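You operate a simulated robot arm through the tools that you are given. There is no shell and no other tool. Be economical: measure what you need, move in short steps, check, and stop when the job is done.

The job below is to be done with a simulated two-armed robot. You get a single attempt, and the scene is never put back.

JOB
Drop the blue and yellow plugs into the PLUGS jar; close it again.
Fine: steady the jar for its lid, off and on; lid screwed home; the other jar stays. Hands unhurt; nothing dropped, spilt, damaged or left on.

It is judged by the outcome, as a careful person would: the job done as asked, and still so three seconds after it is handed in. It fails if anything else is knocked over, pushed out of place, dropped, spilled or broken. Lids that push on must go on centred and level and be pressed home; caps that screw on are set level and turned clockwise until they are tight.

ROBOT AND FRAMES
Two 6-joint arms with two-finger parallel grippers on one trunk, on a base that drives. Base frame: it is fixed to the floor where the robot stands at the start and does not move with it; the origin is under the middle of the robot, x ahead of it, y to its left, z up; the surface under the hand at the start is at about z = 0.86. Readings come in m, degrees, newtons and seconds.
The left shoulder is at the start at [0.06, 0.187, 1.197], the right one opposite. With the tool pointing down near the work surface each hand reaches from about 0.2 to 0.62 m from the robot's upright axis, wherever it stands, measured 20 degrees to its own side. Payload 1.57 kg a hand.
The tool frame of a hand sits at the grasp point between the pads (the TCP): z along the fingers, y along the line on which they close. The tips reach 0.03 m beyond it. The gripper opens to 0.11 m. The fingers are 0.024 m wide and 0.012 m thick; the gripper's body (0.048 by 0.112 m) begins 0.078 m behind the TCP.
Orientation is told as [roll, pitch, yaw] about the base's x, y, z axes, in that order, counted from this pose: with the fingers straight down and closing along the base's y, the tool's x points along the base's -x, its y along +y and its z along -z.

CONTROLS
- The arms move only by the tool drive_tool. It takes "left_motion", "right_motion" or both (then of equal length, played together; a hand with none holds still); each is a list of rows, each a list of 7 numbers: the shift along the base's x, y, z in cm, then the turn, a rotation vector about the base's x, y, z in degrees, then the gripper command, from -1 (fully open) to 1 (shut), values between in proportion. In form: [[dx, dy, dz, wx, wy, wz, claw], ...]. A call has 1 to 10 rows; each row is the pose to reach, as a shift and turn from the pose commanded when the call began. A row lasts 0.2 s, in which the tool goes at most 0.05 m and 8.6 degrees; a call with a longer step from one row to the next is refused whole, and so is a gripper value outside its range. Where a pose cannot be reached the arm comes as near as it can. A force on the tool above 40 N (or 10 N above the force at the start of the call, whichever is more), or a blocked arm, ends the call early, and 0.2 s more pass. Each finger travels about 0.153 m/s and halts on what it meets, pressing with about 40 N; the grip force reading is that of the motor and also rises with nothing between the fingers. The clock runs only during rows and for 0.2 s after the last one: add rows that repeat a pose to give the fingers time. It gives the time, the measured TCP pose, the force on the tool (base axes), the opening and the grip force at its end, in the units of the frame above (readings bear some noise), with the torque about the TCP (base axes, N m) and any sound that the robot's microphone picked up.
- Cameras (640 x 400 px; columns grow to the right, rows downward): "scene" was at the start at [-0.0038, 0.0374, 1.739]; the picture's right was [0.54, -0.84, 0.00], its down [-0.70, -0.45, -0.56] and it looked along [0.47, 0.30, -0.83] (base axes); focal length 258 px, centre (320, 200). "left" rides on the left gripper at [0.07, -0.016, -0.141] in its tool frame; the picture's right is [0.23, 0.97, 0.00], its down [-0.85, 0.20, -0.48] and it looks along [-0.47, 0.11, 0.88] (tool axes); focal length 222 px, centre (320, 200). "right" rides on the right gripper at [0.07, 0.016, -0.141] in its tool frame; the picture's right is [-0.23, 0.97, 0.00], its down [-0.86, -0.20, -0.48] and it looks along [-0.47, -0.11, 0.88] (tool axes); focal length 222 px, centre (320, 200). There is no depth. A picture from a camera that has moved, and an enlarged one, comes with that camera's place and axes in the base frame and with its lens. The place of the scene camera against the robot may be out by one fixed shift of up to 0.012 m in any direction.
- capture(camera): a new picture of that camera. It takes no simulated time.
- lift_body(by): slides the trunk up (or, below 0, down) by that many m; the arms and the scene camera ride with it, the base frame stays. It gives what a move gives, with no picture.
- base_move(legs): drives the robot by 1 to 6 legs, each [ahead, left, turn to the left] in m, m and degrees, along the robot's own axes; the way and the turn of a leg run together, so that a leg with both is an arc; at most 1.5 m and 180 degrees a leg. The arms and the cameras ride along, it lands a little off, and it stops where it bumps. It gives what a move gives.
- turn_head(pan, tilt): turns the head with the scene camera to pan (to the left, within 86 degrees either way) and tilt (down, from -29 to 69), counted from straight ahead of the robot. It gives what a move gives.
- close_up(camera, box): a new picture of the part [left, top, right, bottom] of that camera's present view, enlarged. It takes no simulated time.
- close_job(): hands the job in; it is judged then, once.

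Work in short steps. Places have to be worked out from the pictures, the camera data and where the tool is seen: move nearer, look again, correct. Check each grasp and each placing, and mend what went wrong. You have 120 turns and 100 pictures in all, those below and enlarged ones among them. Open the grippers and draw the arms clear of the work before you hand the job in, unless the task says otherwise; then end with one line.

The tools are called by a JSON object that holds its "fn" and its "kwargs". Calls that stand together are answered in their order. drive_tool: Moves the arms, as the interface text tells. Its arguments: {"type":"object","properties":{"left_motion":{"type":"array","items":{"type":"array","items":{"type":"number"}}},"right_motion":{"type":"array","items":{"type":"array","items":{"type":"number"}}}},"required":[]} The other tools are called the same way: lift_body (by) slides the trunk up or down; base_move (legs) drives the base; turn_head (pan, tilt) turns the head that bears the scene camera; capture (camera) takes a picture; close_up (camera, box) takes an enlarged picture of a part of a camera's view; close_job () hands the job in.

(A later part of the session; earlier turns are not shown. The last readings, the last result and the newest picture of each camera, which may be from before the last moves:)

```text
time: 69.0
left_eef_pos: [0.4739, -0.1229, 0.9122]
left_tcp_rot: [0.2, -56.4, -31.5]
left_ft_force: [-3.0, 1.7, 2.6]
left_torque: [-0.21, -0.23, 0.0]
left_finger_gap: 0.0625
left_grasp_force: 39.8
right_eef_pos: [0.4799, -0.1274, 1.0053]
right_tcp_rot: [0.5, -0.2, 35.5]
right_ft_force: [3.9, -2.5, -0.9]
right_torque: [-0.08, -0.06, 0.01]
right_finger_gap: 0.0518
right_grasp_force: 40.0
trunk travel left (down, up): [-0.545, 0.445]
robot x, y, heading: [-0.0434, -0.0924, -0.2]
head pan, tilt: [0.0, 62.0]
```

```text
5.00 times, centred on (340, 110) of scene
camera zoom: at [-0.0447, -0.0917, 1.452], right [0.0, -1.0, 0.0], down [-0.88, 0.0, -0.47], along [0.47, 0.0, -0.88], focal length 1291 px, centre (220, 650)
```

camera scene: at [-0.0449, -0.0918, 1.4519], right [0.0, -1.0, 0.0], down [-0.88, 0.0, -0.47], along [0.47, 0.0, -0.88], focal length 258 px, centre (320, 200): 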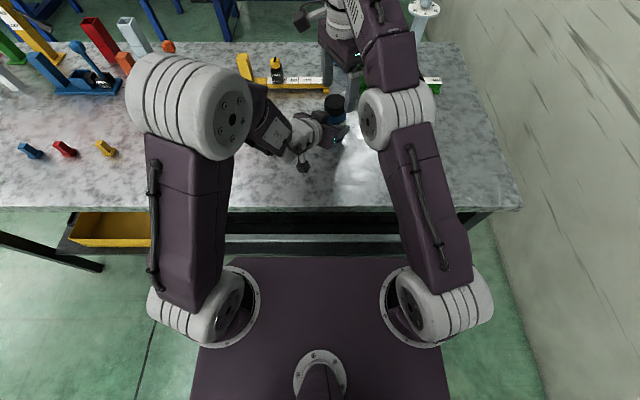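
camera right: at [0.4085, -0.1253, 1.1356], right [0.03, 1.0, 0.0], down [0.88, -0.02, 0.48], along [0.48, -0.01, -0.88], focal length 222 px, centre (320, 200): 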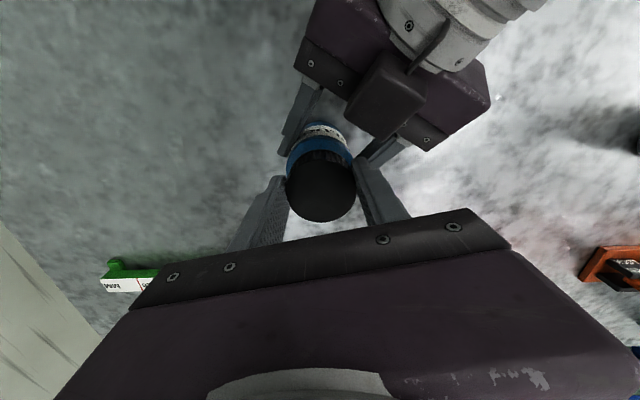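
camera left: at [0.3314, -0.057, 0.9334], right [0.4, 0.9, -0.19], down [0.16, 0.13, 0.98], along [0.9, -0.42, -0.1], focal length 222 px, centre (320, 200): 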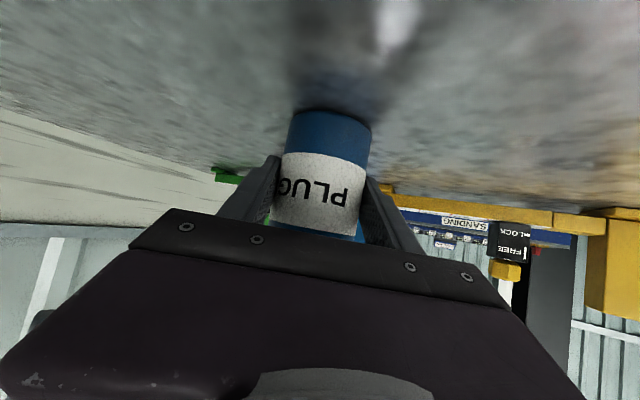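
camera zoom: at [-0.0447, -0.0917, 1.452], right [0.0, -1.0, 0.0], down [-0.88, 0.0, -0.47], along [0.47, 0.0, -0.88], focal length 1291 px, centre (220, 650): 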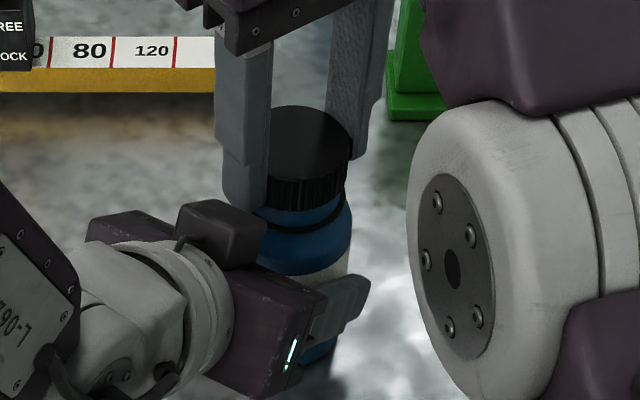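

The lid is coming off (gap visible over the neck ring). Lift another 2 cm straight up.

{"fn": "drive_tool", "kwargs": {"right_motion": [[0, 0, 0.7, 0, 0, 0, 0.3], [0, 0, 1.4, 0, 0, 0, 0.3], [0, 0, 2.0, 0, 0, 0, 0.3], [0, 0, 2.0, 0, 0, 0, 0.3]]}}

{"fn": "close_up", "kwargs": {"camera": "scene", "box": [280, 70, 400, 150]}}

```text
time: 70.0
left_eef_pos: [0.4747, -0.1225, 0.9127]
left_tcp_rot: [0.2, -56.6, -31.4]
left_ft_force: [1.3, 1.2, 6.6]
left_torque: [0.09, -0.02, -0.03]
left_finger_gap: 0.0626
left_grasp_force: 39.6
right_eef_pos: [0.4713, -0.1311, 1.0207]
right_tcp_rot: [0.4, -0.2, 35.5]
right_ft_force: [0.3, 0.6, -0.1]
right_torque: [0.05, -0.01, 0.0]
right_finger_gap: 0.0518
right_grasp_force: 40.3
right hand out of reach, approached as far as the arm can: row 1, 2, 3, 4
trunk travel left (down, up): [-0.545, 0.445]
robot x, y, heading: [-0.0472, -0.0917, -0.0]
head pan, tilt: [0.0, 62.0]
```

```text
5.00 times, centred on (340, 110) of scene
camera zoom: at [-0.0452, -0.0914, 1.452], right [0.0, -1.0, 0.0], down [-0.88, 0.0, -0.47], along [0.47, 0.0, -0.88], focal length 1291 px, centre (220, 650)
```

zoom: 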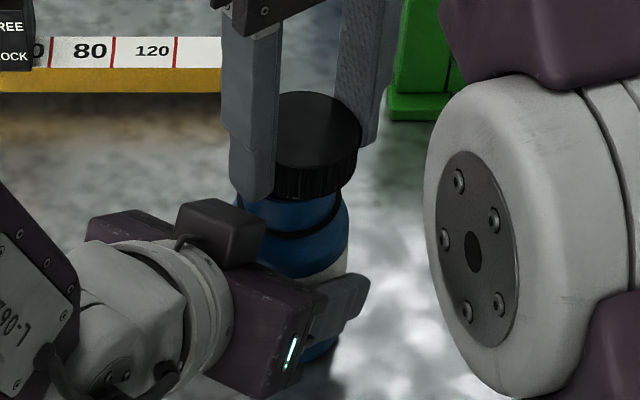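

Lid is off with no side force. Raise it while drawing back toward the robot and to the right, away from the jar.

{"fn": "drive_tool", "kwargs": {"right_motion": [[-0.7, -0.4, 0.7, 0, 0, 0, 0.3], [-1.5, -0.8, 1.5, 0, 0, 0, 0.3], [-2.5, -2, 2.5, 0, 0, 0, 0.3], [-4, -5, 3.5, 0, 0, 0, 0.3], [-5.5, -9, 4.5, 0, 0, 0, 0.3], [-7, -13, 5.5, 0, 0, 0, 0.3], [-8.5, -17, 6, 0, 0, 0, 0.3], [-8.5, -17, 6, 0, 0, 0, 0.3]]}}

{"fn": "capture", "kwargs": {"camera": "scene"}}

{"fn": "capture", "kwargs": {"camera": "right"}}

```text
time: 71.8
left_eef_pos: [0.4741, -0.1236, 0.9135]
left_tcp_rot: [0.3, -56.6, -31.6]
left_ft_force: [-1.3, -0.5, 6.8]
left_torque: [0.03, 0.11, -0.02]
left_finger_gap: 0.0626
left_grasp_force: 40.1
right_eef_pos: [0.3852, -0.3006, 1.0806]
right_tcp_rot: [0.5, -0.2, 35.5]
right_ft_force: [-0.9, 0.7, 0.9]
right_torque: [-0.02, -0.02, 0.0]
right_finger_gap: 0.052
right_grasp_force: 40.2
trunk travel left (down, up): [-0.545, 0.445]
robot x, y, heading: [-0.0464, -0.0908, 0.2]
head pan, tilt: [0.0, 62.0]
```

```text
41 pictures are left
camera scene: at [-0.0459, -0.0916, 1.4519], right [0.0, -1.0, 0.0], down [-0.88, 0.0, -0.47], along [0.47, 0.0, -0.88], focal length 258 px, centre (320, 200)
```

scene: 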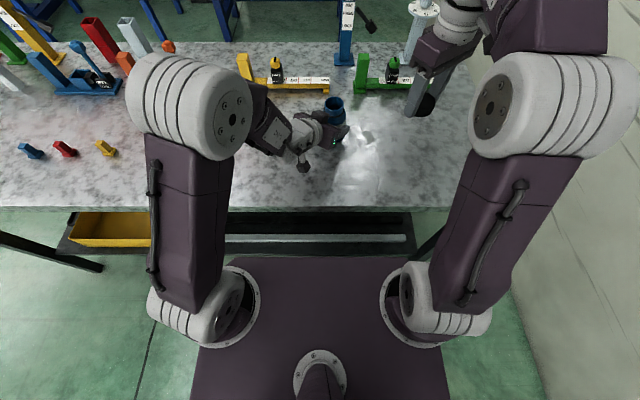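

```text
40 pictures are left
camera right: at [0.3205, -0.3291, 1.2202], right [-0.38, 0.92, 0.01], down [0.81, 0.33, 0.48], along [0.44, 0.19, -0.88], focal length 222 px, centre (320, 200)
```

right: 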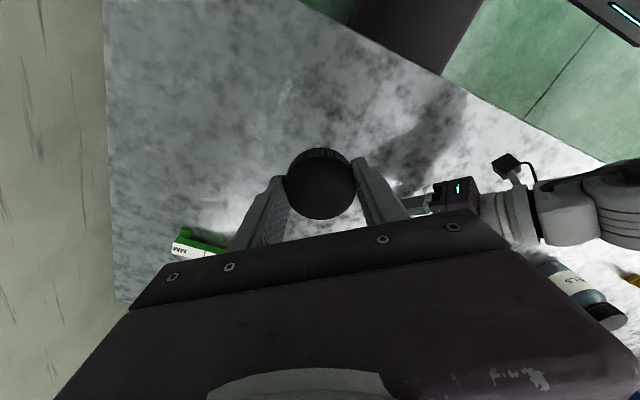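

Jar open; lid is held safely by the right hand. Release the jar with the left, lift off, raise the trunk 15 cm, and return the left hand to pointing down.

{"fn": "drive_tool", "kwargs": {"left_motion": [[0, 0, 0, 0, 0, 0, -0.3], [0, 0, 0, 0, 0, 0, -0.7], [0, 0, 0, 0, 0, 0, -1], [0.2, -0.1, 3, 0, 0, 0, -1], [0.4, -0.2, 6.5, 0, 0, 0, -1], [0.4, -0.2, 10, 0, 0, 0, -1], [0.4, -0.2, 13.5, 0, 0, 0, -1]]}}

{"fn": "lift_body", "kwargs": {"by": 0.15}}

{"fn": "drive_tool", "kwargs": {"left_motion": [[-0.5, 2, 0, 4.2, 6.9, 0, -1], [-1, 4, 0, 8.4, 13.8, 0, -1], [-1.5, 6, 0, 12.7, 20.7, 0, -1], [-2, 8, 0, 16.9, 27.5, 0, -1], [-2.5, 10, 0, 21.1, 34.4, 0, -1], [-3, 12, 0, 25.4, 41.3, 0, -1], [-4, 15, 0, 29.6, 48.2, 0, -1], [-4, 15, 0, 29.6, 48.2, 0, -1]]}}

{"fn": "capture", "kwargs": {"camera": "scene"}}

```text
time: 73.5
left_eef_pos: [0.4776, -0.1251, 1.0491]
left_tcp_rot: [0.4, -56.6, -31.6]
left_ft_force: [-0.3, 1.4, 0.0]
left_torque: [-0.02, -0.05, 0.01]
left_finger_gap: 0.1103
left_grasp_force: 0.1
right_eef_pos: [0.3872, -0.3001, 1.08]
right_tcp_rot: [0.5, -0.2, 35.5]
right_ft_force: [0.0, -0.3, -0.2]
right_torque: [-0.03, 0.0, -0.02]
right_finger_gap: 0.0519
right_grasp_force: 39.9
trunk travel left (down, up): [-0.545, 0.445]
robot x, y, heading: [-0.0419, -0.0898, -0.2]
head pan, tilt: [0.0, 62.0]
```

```text
time: 75.2
left_eef_pos: [0.4788, -0.1259, 1.1978]
left_tcp_rot: [0.5, -56.5, -31.6]
left_ft_force: [0.0, -0.6, 0.6]
left_torque: [0.01, -0.02, -0.02]
left_finger_gap: 0.1101
left_grasp_force: 0.0
right_eef_pos: [0.3873, -0.3005, 1.23]
right_tcp_rot: [0.4, -0.3, 35.5]
right_ft_force: [1.0, 0.8, -0.9]
right_torque: [-0.02, -0.01, 0.01]
right_finger_gap: 0.0517
right_grasp_force: 39.5
trunk travel left (down, up): [-0.695, 0.295]
robot x, y, heading: [-0.0451, -0.0879, -0.1]
head pan, tilt: [0.0, 62.0]
```

```text
time: 77.0
left_eef_pos: [0.4374, 0.0243, 1.1975]
left_tcp_rot: [0.4, 0.1, -31.6]
left_ft_force: [0.2, -0.5, -0.5]
left_torque: [-0.02, 0.0, 0.02]
left_finger_gap: 0.1098
left_grasp_force: 0.1
left hand out of reach, approached as far as the arm can: row 1
right_eef_pos: [0.3854, -0.2999, 1.2294]
right_tcp_rot: [0.4, -0.2, 35.5]
right_ft_force: [-0.4, 0.7, 0.2]
right_torque: [-0.01, -0.03, 0.0]
right_finger_gap: 0.0521
right_grasp_force: 40.9
trunk travel left (down, up): [-0.695, 0.295]
robot x, y, heading: [-0.0487, -0.0855, 0.2]
head pan, tilt: [0.0, 62.0]
```

```text
39 pictures are left
camera scene: at [-0.0454, -0.092, 1.6019], right [0.0, -1.0, 0.0], down [-0.88, 0.0, -0.47], along [0.47, 0.0, -0.88], focal length 258 px, centre (320, 200)
```

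scene: 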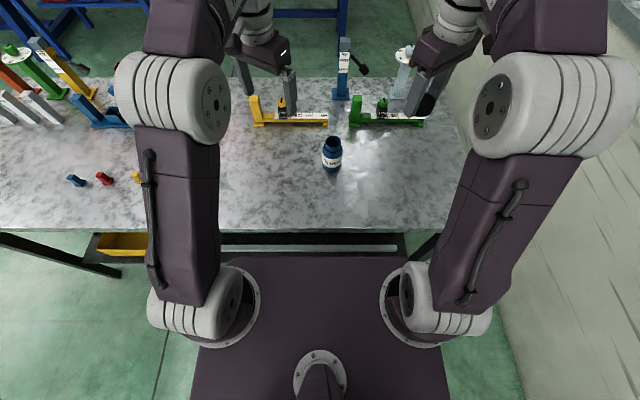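

Jar stands open. Drive left 34 cm, then bring the left hand near the plugs, unyawed, to look.

{"fn": "base_move", "kwargs": {"legs": [[0, 0.34, 0]]}}

{"fn": "drive_tool", "kwargs": {"left_motion": [[-0.5, 3, -2.5, 0, 0, 8, -1], [-1, 6, -5, 0, 0, 16, -1], [-1.5, 9, -7.5, 0, 0, 24, -1], [-2, 12, -10, 0, 0, 31.6, -1], [-2, 12, -10, 0, 0, 31.6, -1]]}}

{"fn": "capture", "kwargs": {"camera": "left"}}

```text
time: 79.2
left_eef_pos: [0.4362, 0.3624, 1.1965]
left_tcp_rot: [0.4, 0.1, -31.4]
left_ft_force: [0.5, 0.5, 0.2]
left_torque: [-0.02, -0.03, -0.01]
left_finger_gap: 0.1099
left_grasp_force: 0.1
right_eef_pos: [0.3866, 0.0389, 1.2278]
right_tcp_rot: [0.5, -0.2, 35.4]
right_ft_force: [0.3, -0.2, -0.1]
right_torque: [0.0, 0.0, 0.01]
right_finger_gap: 0.052
right_grasp_force: 40.0
trunk travel left (down, up): [-0.695, 0.295]
robot x, y, heading: [-0.0437, 0.2513, 0.2]
head pan, tilt: [0.0, 62.0]
```

```text
time: 80.4
left_eef_pos: [0.4171, 0.4827, 1.0967]
left_tcp_rot: [0.3, -0.1, 0.0]
left_ft_force: [0.0, 0.1, -0.6]
left_torque: [0.01, -0.02, 0.02]
left_finger_gap: 0.1102
left_grasp_force: 0.1
right_eef_pos: [0.3862, 0.0384, 1.2296]
right_tcp_rot: [0.4, -0.3, 35.5]
right_ft_force: [-0.2, 0.0, 0.1]
right_torque: [-0.06, 0.0, -0.04]
right_finger_gap: 0.0521
right_grasp_force: 40.2
trunk travel left (down, up): [-0.695, 0.295]
robot x, y, heading: [-0.048, 0.248, 0.1]
head pan, tilt: [0.0, 62.0]
```

```text
38 pictures are left
camera left: at [0.3465, 0.4655, 1.2395], right [-0.23, 0.97, 0.01], down [0.85, 0.2, 0.48], along [0.47, 0.12, -0.88], focal length 222 px, centre (320, 200)
```

left: 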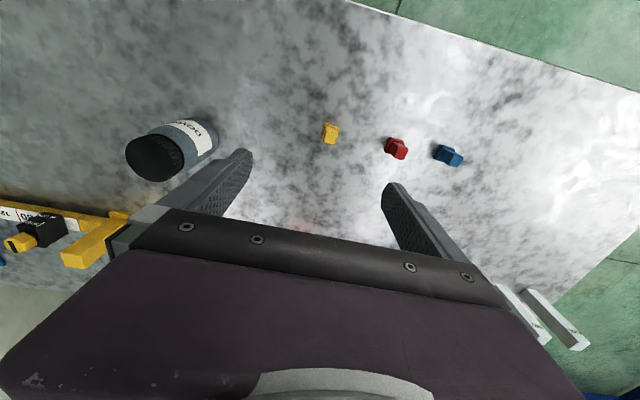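

Zoom on the plugs for orientation and size.

{"fn": "close_up", "kwargs": {"camera": "left", "box": [300, 100, 480, 190]}}

```text
3.56 times, centred on (390, 145) of left
camera zoom: at [0.3465, 0.4655, 1.2395], right [-0.23, 0.97, 0.01], down [0.85, 0.2, 0.48], along [0.47, 0.12, -0.88], focal length 790 px, centre (71, 396)
```

zoom: 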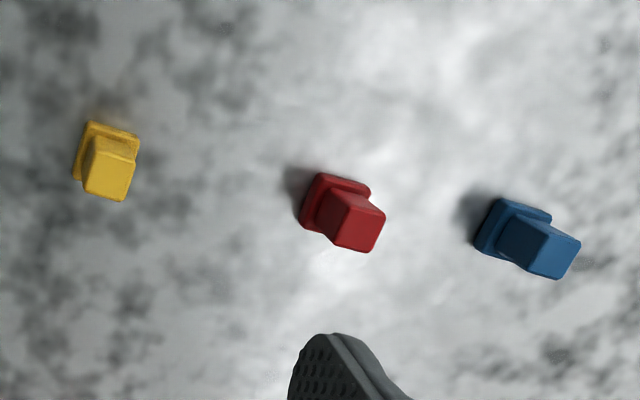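

Plugs stand upright on square flanges, ~0.045 tall, aligned with the base axes; yellow at ≈(0.418, 0.502). Descend over yellow with open fingers to TCP z≈0.905 and verify.

{"fn": "drive_tool", "kwargs": {"left_motion": [[0.1, 1, -4, 0, 0, 0, -0.6], [0.1, 1.9, -8, 0, 0, 0, -0.5], [0.1, 1.9, -12, 0, 0, 0, -0.4], [0.1, 1.9, -16, 0, 0, 0, -0.4], [0.1, 1.9, -19, 0, 0, 0, -0.4], [0.1, 1.9, -19, 0, 0, 0, -0.4]]}}

{"fn": "capture", "kwargs": {"camera": "left"}}

```text
time: 81.8
left_eef_pos: [0.4167, 0.5026, 0.9074]
left_tcp_rot: [0.3, -0.2, 0.0]
left_ft_force: [-0.2, 0.0, -0.4]
left_torque: [0.01, 0.0, -0.03]
left_finger_gap: 0.0768
left_grasp_force: 0.0
right_eef_pos: [0.387, 0.0387, 1.23]
right_tcp_rot: [0.4, -0.2, 35.4]
right_ft_force: [-0.2, 0.0, -0.7]
right_torque: [0.0, -0.01, 0.06]
right_finger_gap: 0.052
right_grasp_force: 39.5
trunk travel left (down, up): [-0.695, 0.295]
robot x, y, heading: [-0.0467, 0.2491, 0.1]
head pan, tilt: [0.0, 62.0]
```

```text
36 pictures are left
camera left: at [0.3467, 0.4841, 1.0497], right [-0.23, 0.97, 0.01], down [0.85, 0.2, 0.48], along [0.47, 0.11, -0.88], focal length 222 px, centre (320, 200)
```

left: 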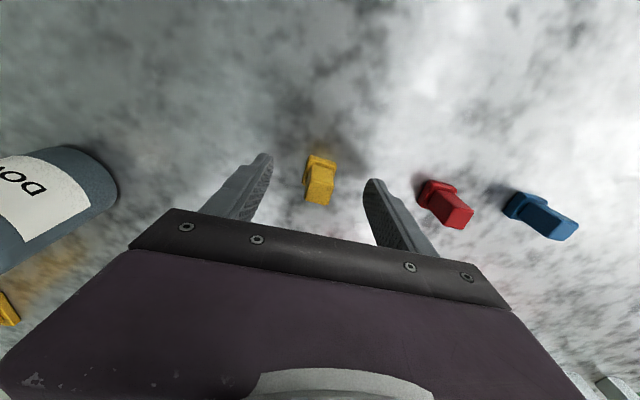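

Yellow is centred between the fingers. Lower 2 mm and close.

{"fn": "drive_tool", "kwargs": {"left_motion": [[0, 0, -0.2, 0, 0, 0, -0.1], [0, 0, -0.2, 0, 0, 0, 0.3], [0, 0, -0.2, 0, 0, 0, 0.6], [0, 0, -0.2, 0, 0, 0, 0.9], [0, 0, -0.2, 0, 0, 0, 0.9], [0, 0, 2, 0, 0, 0, 0.9], [0, 0, 5, 0, 0, 0, 0.9], [0, 0, 5, 0, 0, 0, 0.9]]}}

{"fn": "capture", "kwargs": {"camera": "left"}}

```text
time: 83.6
left_eef_pos: [0.4182, 0.5041, 0.9577]
left_tcp_rot: [0.4, 0.1, 0.1]
left_ft_force: [-0.3, -0.4, 0.1]
left_torque: [0.0, 0.02, -0.01]
left_finger_gap: 0.0176
left_grasp_force: 32.0
right_eef_pos: [0.3868, 0.04, 1.2295]
right_tcp_rot: [0.5, -0.1, 35.5]
right_ft_force: [0.3, 0.5, -0.3]
right_torque: [0.04, 0.03, 0.01]
right_finger_gap: 0.0517
right_grasp_force: 40.5
trunk travel left (down, up): [-0.695, 0.295]
robot x, y, heading: [-0.0461, 0.247, 0.1]
head pan, tilt: [0.0, 62.0]
```

```text
35 pictures are left
camera left: at [0.3474, 0.485, 1.0996], right [-0.23, 0.97, 0.01], down [0.86, 0.2, 0.48], along [0.47, 0.11, -0.88], focal length 222 px, centre (320, 200)
```

left: 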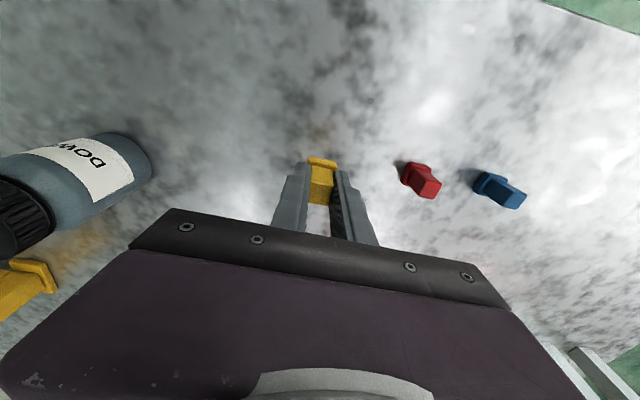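

Yellow held (17.6 mm). Lift to travel height, drive back to the jar, and bring the left hand over it at z≈1.14 to look.

{"fn": "drive_tool", "kwargs": {"left_motion": [[0, 0, 4, 0, 0, 0, 0.9], [0, 0, 8, 0, 0, 0, 0.9], [0, 0, 12, 0, 0, 0, 0.9], [0, 0, 16, 0, 0, 0, 0.9], [0, 0, 20, 0, 0, 0, 0.9]]}}

{"fn": "base_move", "kwargs": {"legs": [[0, -0.335, 0]]}}

{"fn": "drive_tool", "kwargs": {"left_motion": [[0.7, -4, 0, 0, 0, 0, 0.9], [1.4, -8, 0, 0, 0, 0, 0.9], [2.1, -12, 0, 0, 0, 0, 0.9], [2.8, -16, 0, 0, 0, 0, 0.9], [3.5, -20, 0, 0, 0, 0, 0.9], [4.2, -24, -1, 0, 0, 0, 0.9], [4.6, -26.5, -2, 0, 0, 0, 0.9], [4.6, -26.5, -4, 0, 0, 0, 0.9], [4.6, -26.5, -4, 0, 0, 0, 0.9]]}}

{"fn": "capture", "kwargs": {"camera": "left"}}

```text
time: 84.8
left_eef_pos: [0.4165, 0.5033, 1.1572]
left_tcp_rot: [0.4, 0.0, 0.0]
left_ft_force: [-1.0, -0.3, -0.5]
left_torque: [0.01, 0.0, 0.03]
left_finger_gap: 0.0177
left_grasp_force: 32.3
right_eef_pos: [0.3872, 0.0393, 1.2305]
right_tcp_rot: [0.3, -0.1, 35.5]
right_ft_force: [-0.5, 0.0, 0.3]
right_torque: [0.05, -0.02, 0.02]
right_finger_gap: 0.0521
right_grasp_force: 39.9
trunk travel left (down, up): [-0.695, 0.295]
robot x, y, heading: [-0.0426, 0.2502, -0.0]
head pan, tilt: [0.0, 62.0]
```

```text
time: 87.0
left_eef_pos: [0.417, 0.1695, 1.1563]
left_tcp_rot: [0.2, 0.1, 0.2]
left_ft_force: [0.0, -1.0, -0.7]
left_torque: [0.0, -0.02, 0.02]
left_finger_gap: 0.0174
left_grasp_force: 32.2
right_eef_pos: [0.3882, -0.293, 1.2298]
right_tcp_rot: [0.4, 0.0, 35.7]
right_ft_force: [0.2, -0.3, -0.2]
right_torque: [0.0, 0.01, 0.0]
right_finger_gap: 0.0518
right_grasp_force: 40.3
trunk travel left (down, up): [-0.695, 0.295]
robot x, y, heading: [-0.0472, -0.0873, 0.2]
head pan, tilt: [0.0, 62.0]
```

```text
time: 89.0
left_eef_pos: [0.4642, -0.0956, 1.1164]
left_tcp_rot: [0.4, 0.0, 0.2]
left_ft_force: [-0.1, 0.5, 0.1]
left_torque: [0.01, -0.01, -0.02]
left_finger_gap: 0.0174
left_grasp_force: 32.5
right_eef_pos: [0.3886, -0.2951, 1.2301]
right_tcp_rot: [0.4, -0.2, 35.6]
right_ft_force: [0.1, -0.9, 0.3]
right_torque: [-0.01, 0.0, 0.05]
right_finger_gap: 0.052
right_grasp_force: 39.9
trunk travel left (down, up): [-0.695, 0.295]
robot x, y, heading: [-0.0448, -0.0871, 0.3]
head pan, tilt: [0.0, 62.0]
```

```text
34 pictures are left
camera left: at [0.3932, -0.114, 1.2585], right [-0.23, 0.97, 0.01], down [0.85, 0.2, 0.48], along [0.47, 0.12, -0.88], focal length 222 px, centre (320, 200)
```

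left: 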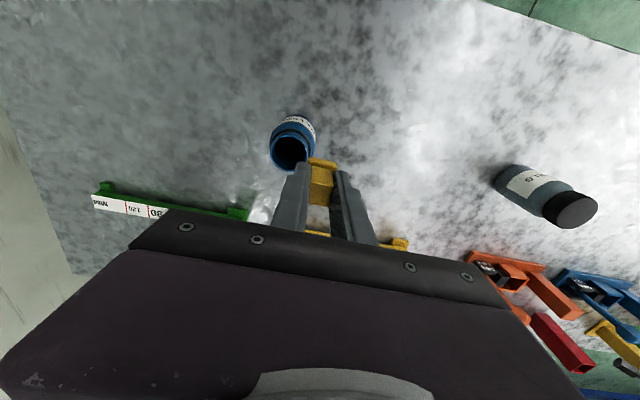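

Jar mouth at ≈(0.481, -0.127). Move over it and lower to z≈1.03.

{"fn": "drive_tool", "kwargs": {"left_motion": [[0.8, -1.5, -1, 0, 0, 0, 0.9], [1.7, -3.1, -3, 0, 0, 0, 0.9], [1.7, -3.1, -6, 0, 0, 0, 0.9], [1.7, -3.1, -8.4, 0, 0, 0, 0.9], [1.7, -3.1, -8.4, 0, 0, 0, 0.9]]}}

{"fn": "close_up", "kwargs": {"camera": "left", "box": [220, 90, 420, 250]}}

```text
time: 90.2
left_eef_pos: [0.4857, -0.1289, 1.0339]
left_tcp_rot: [0.5, 0.1, 0.1]
left_ft_force: [0.3, 0.1, 0.3]
left_torque: [-0.02, 0.03, 0.01]
left_finger_gap: 0.0177
left_grasp_force: 32.4
left hand out of reach, approached as far as the arm can: row 2, 4, 5
right_eef_pos: [0.3877, -0.2935, 1.2302]
right_tcp_rot: [0.3, -0.2, 35.6]
right_ft_force: [0.3, 0.0, 0.2]
right_torque: [-0.04, -0.01, 0.01]
right_finger_gap: 0.0517
right_grasp_force: 39.6
trunk travel left (down, up): [-0.695, 0.295]
robot x, y, heading: [-0.0459, -0.0837, 0.4]
head pan, tilt: [0.0, 62.0]
```

```text
2.50 times, centred on (320, 170) of left
camera zoom: at [0.4162, -0.1476, 1.1757], right [-0.23, 0.97, 0.01], down [0.86, 0.2, 0.48], along [0.46, 0.12, -0.88], focal length 555 px, centre (320, 275)
```

zoom: 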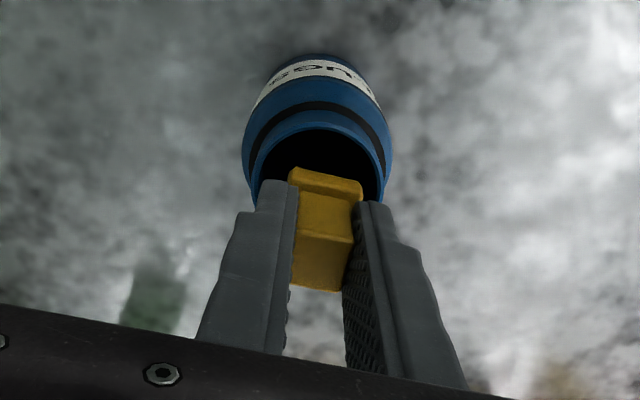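

Plug is ~7 mm too far forward relative to the mouth (reach clamp). Command a small pull-back.

{"fn": "drive_tool", "kwargs": {"left_motion": [[-0.35, 0, 0, 0, 0, 0, 0.9], [-0.7, 0, 0, 0, 0, 0, 0.9], [-0.7, 0, 0, 0, 0, 0, 0.9]]}}

{"fn": "close_up", "kwargs": {"camera": "left", "box": [220, 90, 420, 250]}}

```text
time: 91.0
left_eef_pos: [0.4849, -0.1322, 1.0356]
left_tcp_rot: [0.3, 0.1, 0.2]
left_ft_force: [-0.3, -0.2, -1.4]
left_torque: [-0.01, -0.01, 0.02]
left_finger_gap: 0.0175
left_grasp_force: 32.5
left hand out of reach, approached as far as the arm can: row 1, 2, 3
right_eef_pos: [0.3876, -0.2951, 1.2295]
right_tcp_rot: [0.4, -0.2, 35.6]
right_ft_force: [0.2, 1.2, -1.1]
right_torque: [0.02, -0.02, 0.01]
right_finger_gap: 0.0518
right_grasp_force: 40.3
trunk travel left (down, up): [-0.695, 0.295]
robot x, y, heading: [-0.045, -0.0875, 0.4]
head pan, tilt: [0.0, 62.0]
```

```text
2.50 times, centred on (320, 170) of left
camera zoom: at [0.4145, -0.1504, 1.1777], right [-0.23, 0.97, 0.01], down [0.86, 0.2, 0.48], along [0.46, 0.12, -0.88], focal length 555 px, centre (320, 275)
```

zoom: 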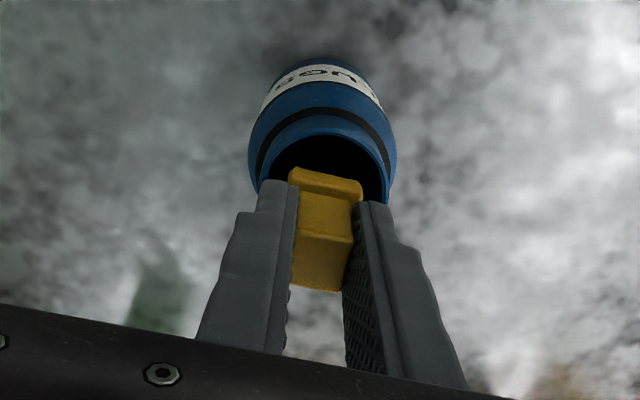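

The arm is at its inward limit. Raise slightly, move the base 6 cm right and 1 cm back, then return over the mouth.

{"fn": "drive_tool", "kwargs": {"left_motion": [[0, 0, 2, 0, 0, 0, 0.9], [0, 0, 4, 0, 0, 0, 0.9]]}}

{"fn": "base_move", "kwargs": {"legs": [[-0.01, -0.06, 0]]}}

{"fn": "drive_tool", "kwargs": {"left_motion": [[0.2, 3, 0, 0, 0, 0, 0.9], [0.4, 6.3, 0, 0, 0, 0, 0.9], [0.4, 6.3, -2, 0, 0, 0, 0.9], [0.4, 6.3, -2, 0, 0, 0, 0.9]]}}

{"fn": "close_up", "kwargs": {"camera": "left", "box": [220, 90, 420, 250]}}

```text
time: 91.6
left_eef_pos: [0.4783, -0.1287, 1.0739]
left_tcp_rot: [0.4, 0.0, 0.2]
left_ft_force: [-0.2, -0.5, -0.1]
left_torque: [-0.03, -0.03, -0.03]
left_finger_gap: 0.0175
left_grasp_force: 32.3
left hand out of reach, approached as far as the arm can: row 2
right_eef_pos: [0.3879, -0.2935, 1.2297]
right_tcp_rot: [0.4, -0.2, 35.8]
right_ft_force: [0.5, -0.6, -0.1]
right_torque: [0.01, -0.01, 0.05]
right_finger_gap: 0.052
right_grasp_force: 40.2
trunk travel left (down, up): [-0.695, 0.295]
robot x, y, heading: [-0.0436, -0.0831, 0.2]
head pan, tilt: [0.0, 62.0]
```

```text
time: 92.6
left_eef_pos: [0.4703, -0.186, 1.0726]
left_tcp_rot: [0.2, 0.2, 0.2]
left_ft_force: [0.8, 0.1, -0.4]
left_torque: [0.0, 0.01, 0.01]
left_finger_gap: 0.0175
left_grasp_force: 32.2
right_eef_pos: [0.3787, -0.3493, 1.2301]
right_tcp_rot: [0.2, -0.1, 35.7]
right_ft_force: [-0.6, 0.6, -1.6]
right_torque: [-0.01, 0.02, 0.0]
right_finger_gap: 0.0519
right_grasp_force: 40.1
trunk travel left (down, up): [-0.695, 0.295]
robot x, y, heading: [-0.0528, -0.1461, 0.4]
head pan, tilt: [0.0, 62.0]
```

```text
time: 93.6
left_eef_pos: [0.473, -0.1242, 1.0529]
left_tcp_rot: [0.4, 0.1, 0.2]
left_ft_force: [0.4, 0.0, -0.7]
left_torque: [-0.02, 0.01, -0.01]
left_finger_gap: 0.0177
left_grasp_force: 32.4
right_eef_pos: [0.3785, -0.3507, 1.2301]
right_tcp_rot: [0.4, 0.0, 35.7]
right_ft_force: [0.2, 0.4, -0.5]
right_torque: [0.0, -0.01, 0.03]
right_finger_gap: 0.052
right_grasp_force: 39.9
trunk travel left (down, up): [-0.695, 0.295]
robot x, y, heading: [-0.0543, -0.1466, 0.3]
head pan, tilt: [0.0, 62.0]
```

```text
2.50 times, centred on (320, 170) of left
camera zoom: at [0.4032, -0.1417, 1.1949], right [-0.23, 0.97, 0.01], down [0.85, 0.2, 0.48], along [0.46, 0.12, -0.88], focal length 555 px, centre (320, 275)
```

zoom: 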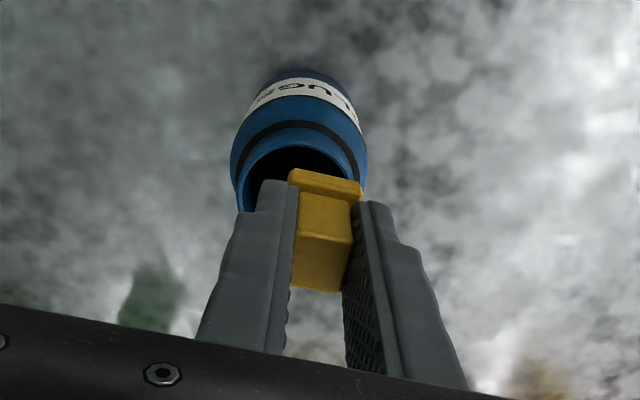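

Now unclamped. Mouth ≈(0.478, -0.129): shift +0.5, -0.5 cm and lower to z≈1.024, then verify alignment.

{"fn": "drive_tool", "kwargs": {"left_motion": [[0.5, -0.5, 0, 0, 0, 0, 0.9], [0.5, -0.5, -1.5, 0, 0, 0, 0.9], [0.5, -0.5, -2.9, 0, 0, 0, 0.9], [0.5, -0.5, -2.9, 0, 0, 0, 0.9]]}}

{"fn": "close_up", "kwargs": {"camera": "left", "box": [250, 110, 390, 222]}}

{"fn": "close_up", "kwargs": {"camera": "scene", "box": [270, 100, 390, 190]}}

```text
time: 94.6
left_eef_pos: [0.4759, -0.1287, 1.0272]
left_tcp_rot: [0.3, -0.4, 0.3]
left_ft_force: [1.8, 2.1, 27.5]
left_torque: [0.46, 0.24, -0.01]
left_finger_gap: 0.0173
left_grasp_force: 32.2
right_eef_pos: [0.3751, -0.3533, 1.2304]
right_tcp_rot: [0.3, -0.2, 35.7]
right_ft_force: [0.4, -0.2, -0.8]
right_torque: [0.0, 0.05, -0.01]
right_finger_gap: 0.0519
right_grasp_force: 39.9
trunk travel left (down, up): [-0.695, 0.295]
robot x, y, heading: [-0.0537, -0.1444, 0.4]
head pan, tilt: [0.0, 62.0]
```

```text
3.57 times, centred on (320, 166) of left
camera zoom: at [0.4059, -0.1475, 1.1691], right [-0.23, 0.97, 0.0], down [0.85, 0.2, 0.48], along [0.47, 0.12, -0.87], focal length 793 px, centre (320, 321)
```

zoom: 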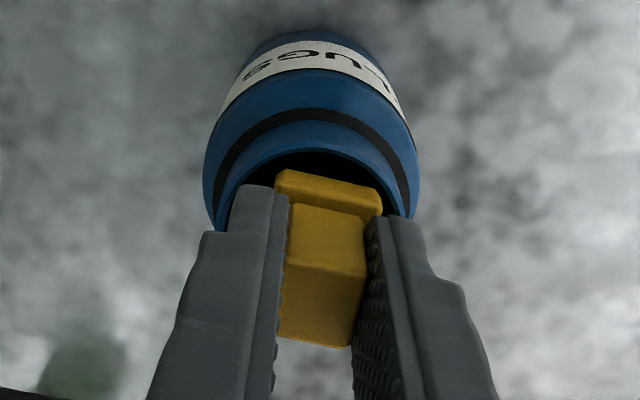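

```text
4.44 times, centred on (330, 145) of scene
camera zoom: at [-0.0577, -0.1452, 1.6024], right [0.0, -1.0, 0.0], down [-0.88, 0.0, -0.47], along [0.47, 0.0, -0.88], focal length 1148 px, centre (276, 444)
```

zoom: 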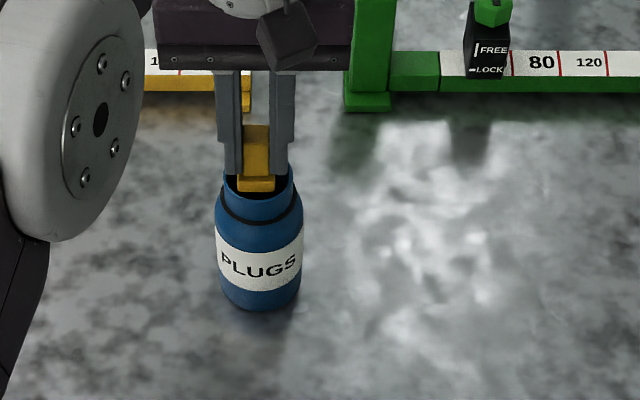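

The fingertips (not the plug) are resting on the rim; the flange is already ~1 cm inside the mouth and clear of the walls. Raise 4 mm, nudge to centre and release.

{"fn": "drive_tool", "kwargs": {"left_motion": [[0, 0, 0.4, 0, 0, 0, 0.9], [0.2, -0.2, 0.5, 0, 0, 0, 0.9], [0.2, -0.2, 0.5, 0, 0, 0, 0.5], [0.2, -0.2, 0.5, 0, 0, 0, 0.3], [0.2, -0.2, 0.5, 0, 0, 0, 0.3], [0.2, -0.2, 3, 0, 0, 0, 0.3], [0.2, -0.2, 6, 0, 0, 0, 0.3], [0.2, -0.2, 9, 0, 0, 0, 0.3]]}}

{"fn": "close_up", "kwargs": {"camera": "left", "box": [220, 90, 420, 250]}}

```text
time: 96.4
left_eef_pos: [0.4802, -0.1322, 1.1122]
left_tcp_rot: [0.4, 0.3, 0.2]
left_ft_force: [0.4, 0.2, 0.0]
left_torque: [0.03, -0.03, 0.01]
left_finger_gap: 0.0385
left_grasp_force: 0.1
right_eef_pos: [0.3791, -0.3539, 1.229]
right_tcp_rot: [0.6, -0.2, 35.7]
right_ft_force: [0.2, -0.1, 0.0]
right_torque: [-0.03, 0.02, 0.0]
right_finger_gap: 0.0519
right_grasp_force: 40.2
trunk travel left (down, up): [-0.695, 0.295]
robot x, y, heading: [-0.0544, -0.1435, 0.2]
head pan, tilt: [0.0, 62.0]
```

```text
2.50 times, centred on (320, 170) of left
camera zoom: at [0.4096, -0.1502, 1.2556], right [-0.23, 0.97, 0.01], down [0.86, 0.2, 0.48], along [0.46, 0.12, -0.88], focal length 555 px, centre (320, 275)
```

zoom: 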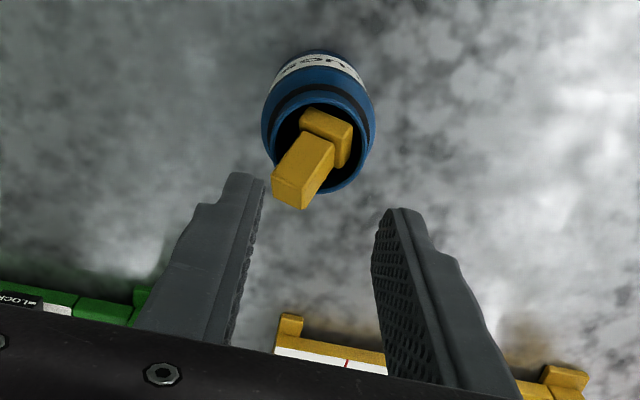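

The plug seems to have hung up in the mouth. Zoom to see how it sits.

{"fn": "close_up", "kwargs": {"camera": "left", "box": [290, 100, 350, 150]}}

{"fn": "close_up", "kwargs": {"camera": "scene", "box": [290, 110, 370, 180]}}

```text
8.00 times, centred on (320, 125) of left
camera zoom: at [0.4096, -0.1502, 1.2556], right [-0.23, 0.97, 0.01], down [0.86, 0.2, 0.48], along [0.46, 0.12, -0.88], focal length 1777 px, centre (320, 800)
```

zoom: 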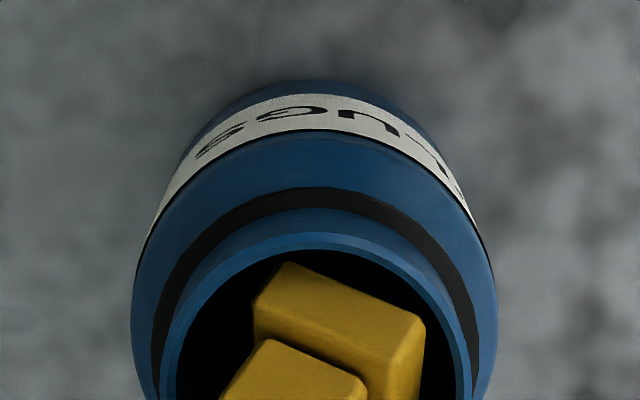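

```text
5.71 times, centred on (330, 145) of scene
camera zoom: at [-0.0531, -0.1458, 1.6019], right [0.0, -1.0, 0.0], down [-0.88, 0.0, -0.47], along [0.47, 0.0, -0.88], focal length 1476 px, centre (263, 514)
```

zoom: 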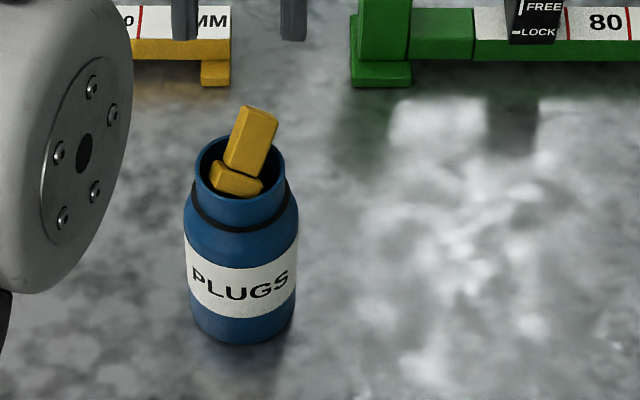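

The plug hung tilted (~45°) in the mouth, leaning toward +x/-y on the far rim. I'll regrasp its upper body with yaw -20°, fingertips just above the rim.

{"fn": "drive_tool", "kwargs": {"left_motion": [[0.4, 0, -2, 0, 0, -7, 0.1], [0.8, 0, -4, 0, 0, -14, 0.1], [1.2, 0, -6, 0, 0, -20, 0.1], [1.2, 0, -7.8, 0, 0, -20, 0.1], [1.2, 0, -7.8, 0, 0, -20, 0.1]]}}

{"fn": "close_up", "kwargs": {"camera": "left", "box": [250, 110, 390, 222]}}

{"fn": "close_up", "kwargs": {"camera": "scene", "box": [290, 110, 370, 180]}}

```text
time: 97.6
left_eef_pos: [0.4998, -0.134, 1.037]
left_tcp_rot: [0.4, 0.2, -19.8]
left_ft_force: [0.2, -0.1, -0.3]
left_torque: [0.01, -0.01, -0.02]
left_finger_gap: 0.0493
left_grasp_force: 0.0
left hand out of reach, approached as far as the arm can: row 3, 4, 5
right_eef_pos: [0.3781, -0.3523, 1.2293]
right_tcp_rot: [0.4, -0.1, 35.8]
right_ft_force: [0.7, -1.2, -0.3]
right_torque: [-0.03, 0.0, -0.01]
right_finger_gap: 0.0522
right_grasp_force: 40.0
trunk travel left (down, up): [-0.695, 0.295]
robot x, y, heading: [-0.0546, -0.1428, 0.1]
head pan, tilt: [0.0, 62.0]
```

```text
3.57 times, centred on (320, 166) of left
camera zoom: at [0.427, -0.1277, 1.1805], right [0.12, 0.99, 0.01], down [0.87, -0.11, 0.48], along [0.47, -0.05, -0.88], focal length 793 px, centre (320, 321)
```

zoom: 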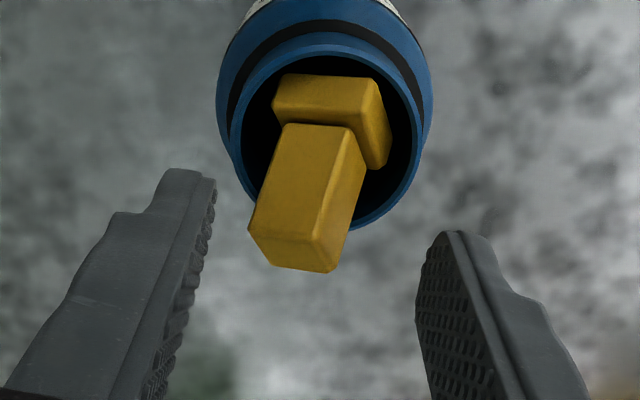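

```text
5.71 times, centred on (330, 145) of scene
camera zoom: at [-0.0543, -0.1456, 1.6019], right [0.0, -1.0, 0.0], down [-0.88, 0.0, -0.47], along [0.47, 0.0, -0.88], focal length 1476 px, centre (263, 514)
```

zoom: 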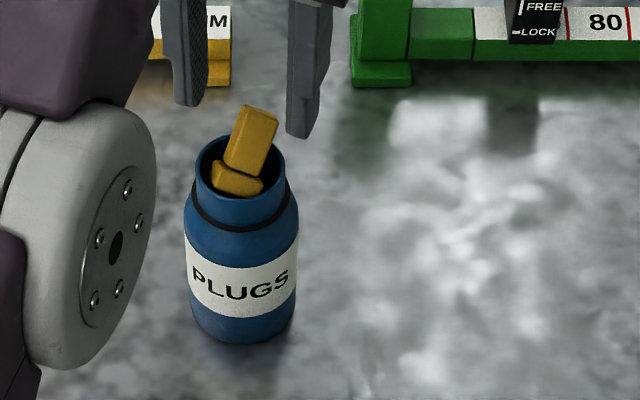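

The body end lies between the fingers. Lower 7 mm, shift 4 mm to -y and close gently on it.

{"fn": "drive_tool", "kwargs": {"left_motion": [[0, -0.4, 0, 0, 0, 0, 0.1], [0, -0.4, -0.7, 0, 0, 0, 0.2], [0, -0.4, -0.7, 0, 0, 0, 0.4], [0, -0.4, -0.7, 0, 0, 0, 0.55], [0, -0.4, -0.7, 0, 0, 0, 0.8], [0, -0.4, -0.7, 0, 0, 0, 0.8]]}}

{"fn": "close_up", "kwargs": {"camera": "left", "box": [250, 110, 390, 222]}}

```text
time: 99.0
left_eef_pos: [0.4989, -0.1385, 1.0308]
left_tcp_rot: [0.3, 0.1, -19.8]
left_ft_force: [0.5, 0.4, 3.2]
left_torque: [0.07, 0.05, -0.03]
left_finger_gap: 0.0175
left_grasp_force: 32.4
right_eef_pos: [0.3776, -0.3526, 1.2296]
right_tcp_rot: [0.4, -0.2, 35.7]
right_ft_force: [0.1, 0.0, 0.1]
right_torque: [-0.02, -0.01, -0.03]
right_finger_gap: 0.0521
right_grasp_force: 40.0
trunk travel left (down, up): [-0.695, 0.295]
robot x, y, heading: [-0.0542, -0.1469, 0.1]
head pan, tilt: [0.0, 62.0]
```

```text
3.57 times, centred on (320, 166) of left
camera zoom: at [0.4269, -0.132, 1.1736], right [0.12, 0.99, 0.01], down [0.87, -0.1, 0.48], along [0.48, -0.05, -0.88], focal length 793 px, centre (320, 321)
```

zoom: 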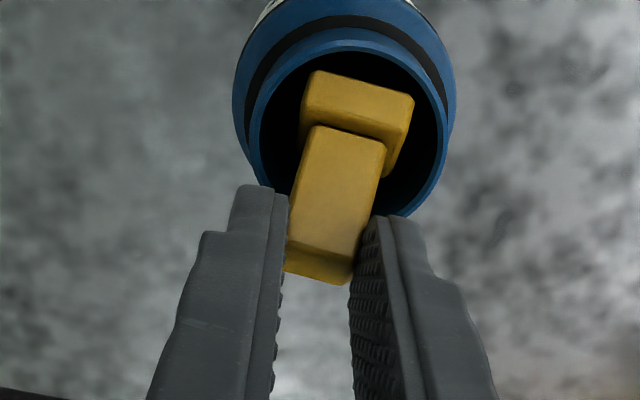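

Gripped squarely. Lift it out 5 cm, then tilt the hand 45° so the plug becomes upright.

{"fn": "drive_tool", "kwargs": {"left_motion": [[0, 0, 1, 0, 0, 0, 0.9], [0, 0, 2, 0, 0, 0, 0.9], [0, 0, 4, 0, 0, 0, 0.9], [0, 0, 7, 0, 0, 0, 0.9], [0, 0, 7, 0, 0, 0, 0.9]]}}

{"fn": "drive_tool", "kwargs": {"left_motion": [[0, 0, 0, -2.55, -7.05, 0, 0.9], [0, 0, 0, -5.1, -14.1, 0, 0.9], [0, 0, 0, -7.65, -21.15, 0, 0.9], [0, 0, 0, -10.2, -28.2, 0, 0.9], [0, 0, 0, -12.75, -35.25, 0, 0.9], [0, 0, 0, -15.3, -42.3, 0, 0.9], [0, 0, 0, -15.3, -42.3, 0, 0.9]]}}

{"fn": "capture", "kwargs": {"camera": "left"}}

{"fn": "close_up", "kwargs": {"camera": "scene", "box": [270, 90, 390, 180]}}

```text
time: 100.2
left_eef_pos: [0.4834, -0.1338, 1.0954]
left_tcp_rot: [0.4, -0.1, -19.8]
left_ft_force: [0.8, 0.6, -0.4]
left_torque: [-0.02, 0.0, -0.01]
left_finger_gap: 0.0173
left_grasp_force: 31.9
left hand out of reach, approached as far as the arm can: row 3, 4, 5
right_eef_pos: [0.3789, -0.3523, 1.2297]
right_tcp_rot: [0.5, -0.2, 35.7]
right_ft_force: [-0.5, -1.0, 0.2]
right_torque: [-0.02, 0.01, 0.02]
right_finger_gap: 0.052
right_grasp_force: 39.6
trunk travel left (down, up): [-0.695, 0.295]
robot x, y, heading: [-0.0564, -0.1441, 0.1]
head pan, tilt: [0.0, 62.0]
```

```text
time: 101.8
left_eef_pos: [0.4854, -0.1335, 1.0957]
left_tcp_rot: [0.4, 0.1, -19.8]
left_ft_force: [0.0, -0.8, 0.6]
left_torque: [0.04, 0.0, -0.01]
left_finger_gap: 0.0174
left_grasp_force: 32.3
left hand out of reach, approached as far as the arm can: row 1, 2, 3, 4, 5, 6, 7
right_eef_pos: [0.3777, -0.3524, 1.2296]
right_tcp_rot: [0.5, -0.2, 35.7]
right_ft_force: [0.0, -0.1, 0.0]
right_torque: [0.02, 0.03, -0.03]
right_finger_gap: 0.0517
right_grasp_force: 39.7
trunk travel left (down, up): [-0.695, 0.295]
robot x, y, heading: [-0.0539, -0.1425, 0.3]
head pan, tilt: [0.0, 62.0]
```

```text
22 pictures are left
camera left: at [0.412, -0.127, 1.2377], right [0.12, 0.99, 0.01], down [0.87, -0.1, 0.48], along [0.48, -0.05, -0.88], focal length 222 px, centre (320, 200)
```

left: 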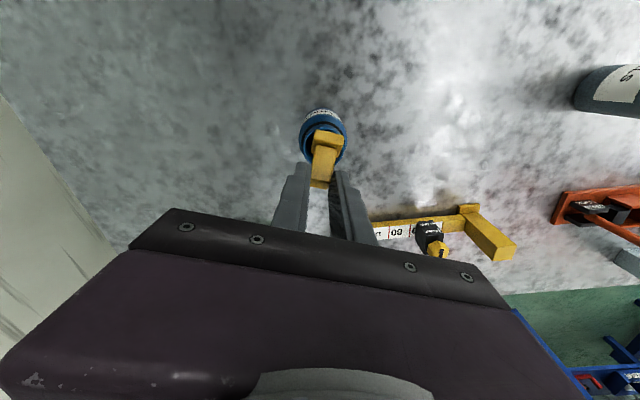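

```text
4.44 times, centred on (330, 135) of scene
camera zoom: at [-0.054, -0.1456, 1.6019], right [0.0, -1.0, 0.0], down [-0.88, 0.0, -0.47], along [0.47, 0.0, -0.88], focal length 1148 px, centre (276, 489)
```

zoom: 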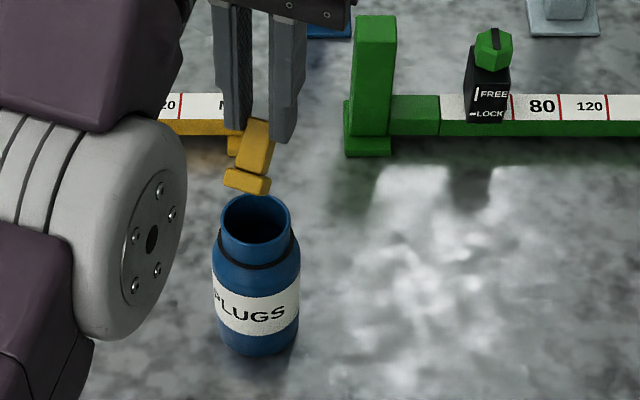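

The jar is empty and clear. The arm can't tilt at its inward limit, so I move the hand to a roomier spot, tilt there, and look.

{"fn": "drive_tool", "kwargs": {"left_motion": [[-2, 3, 1.5, 0, 0, 0, 0.9], [-4, 6, 3, 0, 0, 0, 0.9], [-6, 9, 4, 0, 0, 0, 0.9], [-8, 12, 4, 0, 0, 0, 0.9], [-8, 12, 4, 0, 0, 0, 0.9]]}}

{"fn": "drive_tool", "kwargs": {"left_motion": [[0.2, -0.4, 0, -2.55, -7.05, 0, 0.9], [0.4, -0.8, 0, -5.1, -14.1, 0, 0.9], [0.6, -1.2, 0, -7.65, -21.15, 0, 0.9], [0.8, -1.6, 0, -10.2, -28.2, 0, 0.9], [1, -2, 0, -12.75, -35.25, 0, 0.9], [1.2, -2.4, 0, -15.3, -42.3, 0, 0.9], [1.2, -2.4, 0, -15.3, -42.3, 0, 0.9]]}}

{"fn": "close_up", "kwargs": {"camera": "left", "box": [220, 40, 420, 240]}}

```text
time: 103.0
left_eef_pos: [0.4795, -0.0379, 1.1605]
left_tcp_rot: [0.4, 0.4, -19.8]
left_ft_force: [1.3, 0.0, -0.6]
left_torque: [0.02, -0.03, 0.0]
left_finger_gap: 0.0174
left_grasp_force: 32.3
left hand out of reach, approached as far as the arm can: row 1, 2, 3, 4, 5
right_eef_pos: [0.378, -0.3523, 1.2293]
right_tcp_rot: [0.5, -0.2, 35.7]
right_ft_force: [0.8, 0.4, 0.1]
right_torque: [0.01, -0.03, 0.02]
right_finger_gap: 0.052
right_grasp_force: 40.0
trunk travel left (down, up): [-0.695, 0.295]
robot x, y, heading: [-0.0555, -0.1432, 0.4]
head pan, tilt: [0.0, 62.0]
```

```text
time: 104.6
left_eef_pos: [0.3967, -0.0066, 1.4415]
left_tcp_rot: [-1.4, -36.3, -19.8]
left_ft_force: [0.6, 0.0, -0.9]
left_torque: [0.0, 0.01, 0.01]
left_finger_gap: 0.0172
left_grasp_force: 32.5
left hand out of reach, approached as far as the arm can: row 1, 2, 3, 4, 5, 6, 7
right_eef_pos: [0.3789, -0.3531, 1.2293]
right_tcp_rot: [0.5, 0.0, 35.6]
right_ft_force: [0.6, -0.2, -0.3]
right_torque: [0.03, 0.02, -0.02]
right_finger_gap: 0.0518
right_grasp_force: 39.7
trunk travel left (down, up): [-0.695, 0.295]
robot x, y, heading: [-0.0528, -0.1446, 0.0]
head pan, tilt: [0.0, 62.0]
```

```text
2.00 times, centred on (320, 140) of left
camera zoom: at [0.2609, 0.0285, 1.5164], right [0.17, 0.97, -0.15], down [0.46, 0.06, 0.89], along [0.87, -0.22, -0.43], focal length 444 px, centre (320, 320)
```

zoom: 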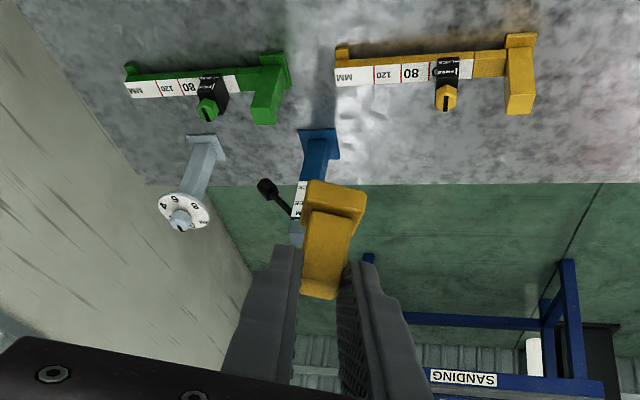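

The IK wandered upward. Move toward a roomy pose, down and left, keeping the current tilt.

{"fn": "drive_tool", "kwargs": {"left_motion": [[0, 2, -4, 0, 0, 0, 0.9], [0, 4, -8, 0, 0, 0, 0.9], [0, 6, -12, 0, 0, 0, 0.9], [0, 8, -16, 0, 0, 0, 0.9], [0, 10, -20, 0, 0, 0, 0.9], [0, 10, -20, 0, 0, 0, 0.9]]}}

{"fn": "capture", "kwargs": {"camera": "scene"}}

```text
time: 106.0
left_eef_pos: [0.4121, 0.1093, 1.4152]
left_tcp_rot: [-1.4, -35.7, -19.9]
left_ft_force: [-0.4, -0.7, -0.3]
left_torque: [-0.01, 0.0, 0.02]
left_finger_gap: 0.0172
left_grasp_force: 31.6
left hand out of reach, approached as far as the arm can: row 1, 2, 3, 4, 5, 6
right_eef_pos: [0.3781, -0.3541, 1.2291]
right_tcp_rot: [0.5, -0.1, 35.7]
right_ft_force: [0.0, -0.1, 0.3]
right_torque: [0.06, -0.02, -0.02]
right_finger_gap: 0.052
right_grasp_force: 39.7
trunk travel left (down, up): [-0.695, 0.295]
robot x, y, heading: [-0.0549, -0.1477, 0.5]
head pan, tilt: [0.0, 62.0]
```

```text
19 pictures are left
camera scene: at [-0.055, -0.1473, 1.6019], right [0.0, -1.0, 0.0], down [-0.88, 0.0, -0.47], along [0.47, 0.0, -0.88], focal length 258 px, centre (320, 200)
```

scene: 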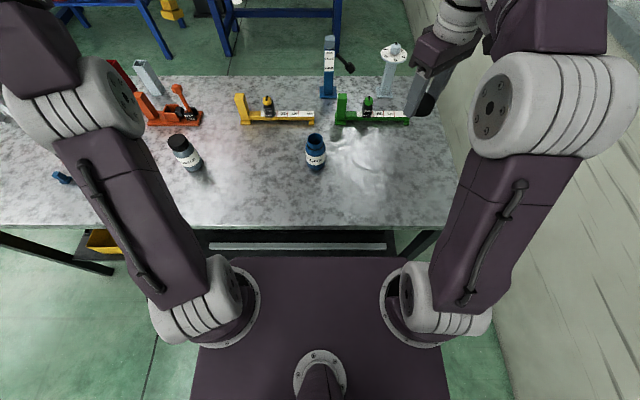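

The arm is in an odd branch. Untilt the hand here, then try lowering normally.

{"fn": "drive_tool", "kwargs": {"left_motion": [[0, 1, 0, 2.4, 6.7, 0, 0.9], [0, 2, 0, 4.8, 13.4, 0, 0.9], [0, 3, 0, 7.3, 20.2, 0, 0.9], [0, 4, 0, 9.7, 26.9, 0, 0.9], [0, 5, 0, 12.1, 33.6, 0, 0.9], [0, 5, 0, 12.1, 33.6, 0, 0.9]]}}

{"fn": "drive_tool", "kwargs": {"left_motion": [[0, 0, -3, 0, 0, 0, 0.9], [0, 0, -6, 0, 0, 0, 0.9], [0, 0, -10, 0, 0, 0, 0.9], [0, 0, -14, 0, 0, 0, 0.9], [0, 0, -18, 0, 0, 0, 0.9], [0, 0, -18, 0, 0, 0, 0.9]]}}

```text
time: 107.4
left_eef_pos: [0.3517, 0.1408, 1.3064]
left_tcp_rot: [-1.3, -0.5, -19.8]
left_ft_force: [0.5, 0.4, -1.0]
left_torque: [-0.01, 0.03, 0.04]
left_finger_gap: 0.0172
left_grasp_force: 32.0
left hand out of reach, approached as far as the arm can: row 1, 2, 3, 4, 5, 6
right_eef_pos: [0.3789, -0.3517, 1.2289]
right_tcp_rot: [0.4, -0.1, 35.6]
right_ft_force: [-0.6, 0.3, -1.1]
right_torque: [-0.02, 0.05, -0.01]
right_finger_gap: 0.0521
right_grasp_force: 39.8
trunk travel left (down, up): [-0.695, 0.295]
robot x, y, heading: [-0.0538, -0.1458, 0.1]
head pan, tilt: [0.0, 62.0]
```

```text
time: 108.8
left_eef_pos: [0.3511, 0.1379, 1.1272]
left_tcp_rot: [-1.3, -0.6, -19.7]
left_ft_force: [-0.4, -0.1, 0.3]
left_torque: [0.02, -0.01, -0.04]
left_finger_gap: 0.0171
left_grasp_force: 32.2
right_eef_pos: [0.3785, -0.3517, 1.2294]
right_tcp_rot: [0.3, -0.1, 35.8]
right_ft_force: [-0.7, -0.1, -1.6]
right_torque: [-0.05, -0.01, 0.02]
right_finger_gap: 0.0519
right_grasp_force: 39.8
trunk travel left (down, up): [-0.695, 0.295]
robot x, y, heading: [-0.0555, -0.1437, 0.0]
head pan, tilt: [0.0, 62.0]
```

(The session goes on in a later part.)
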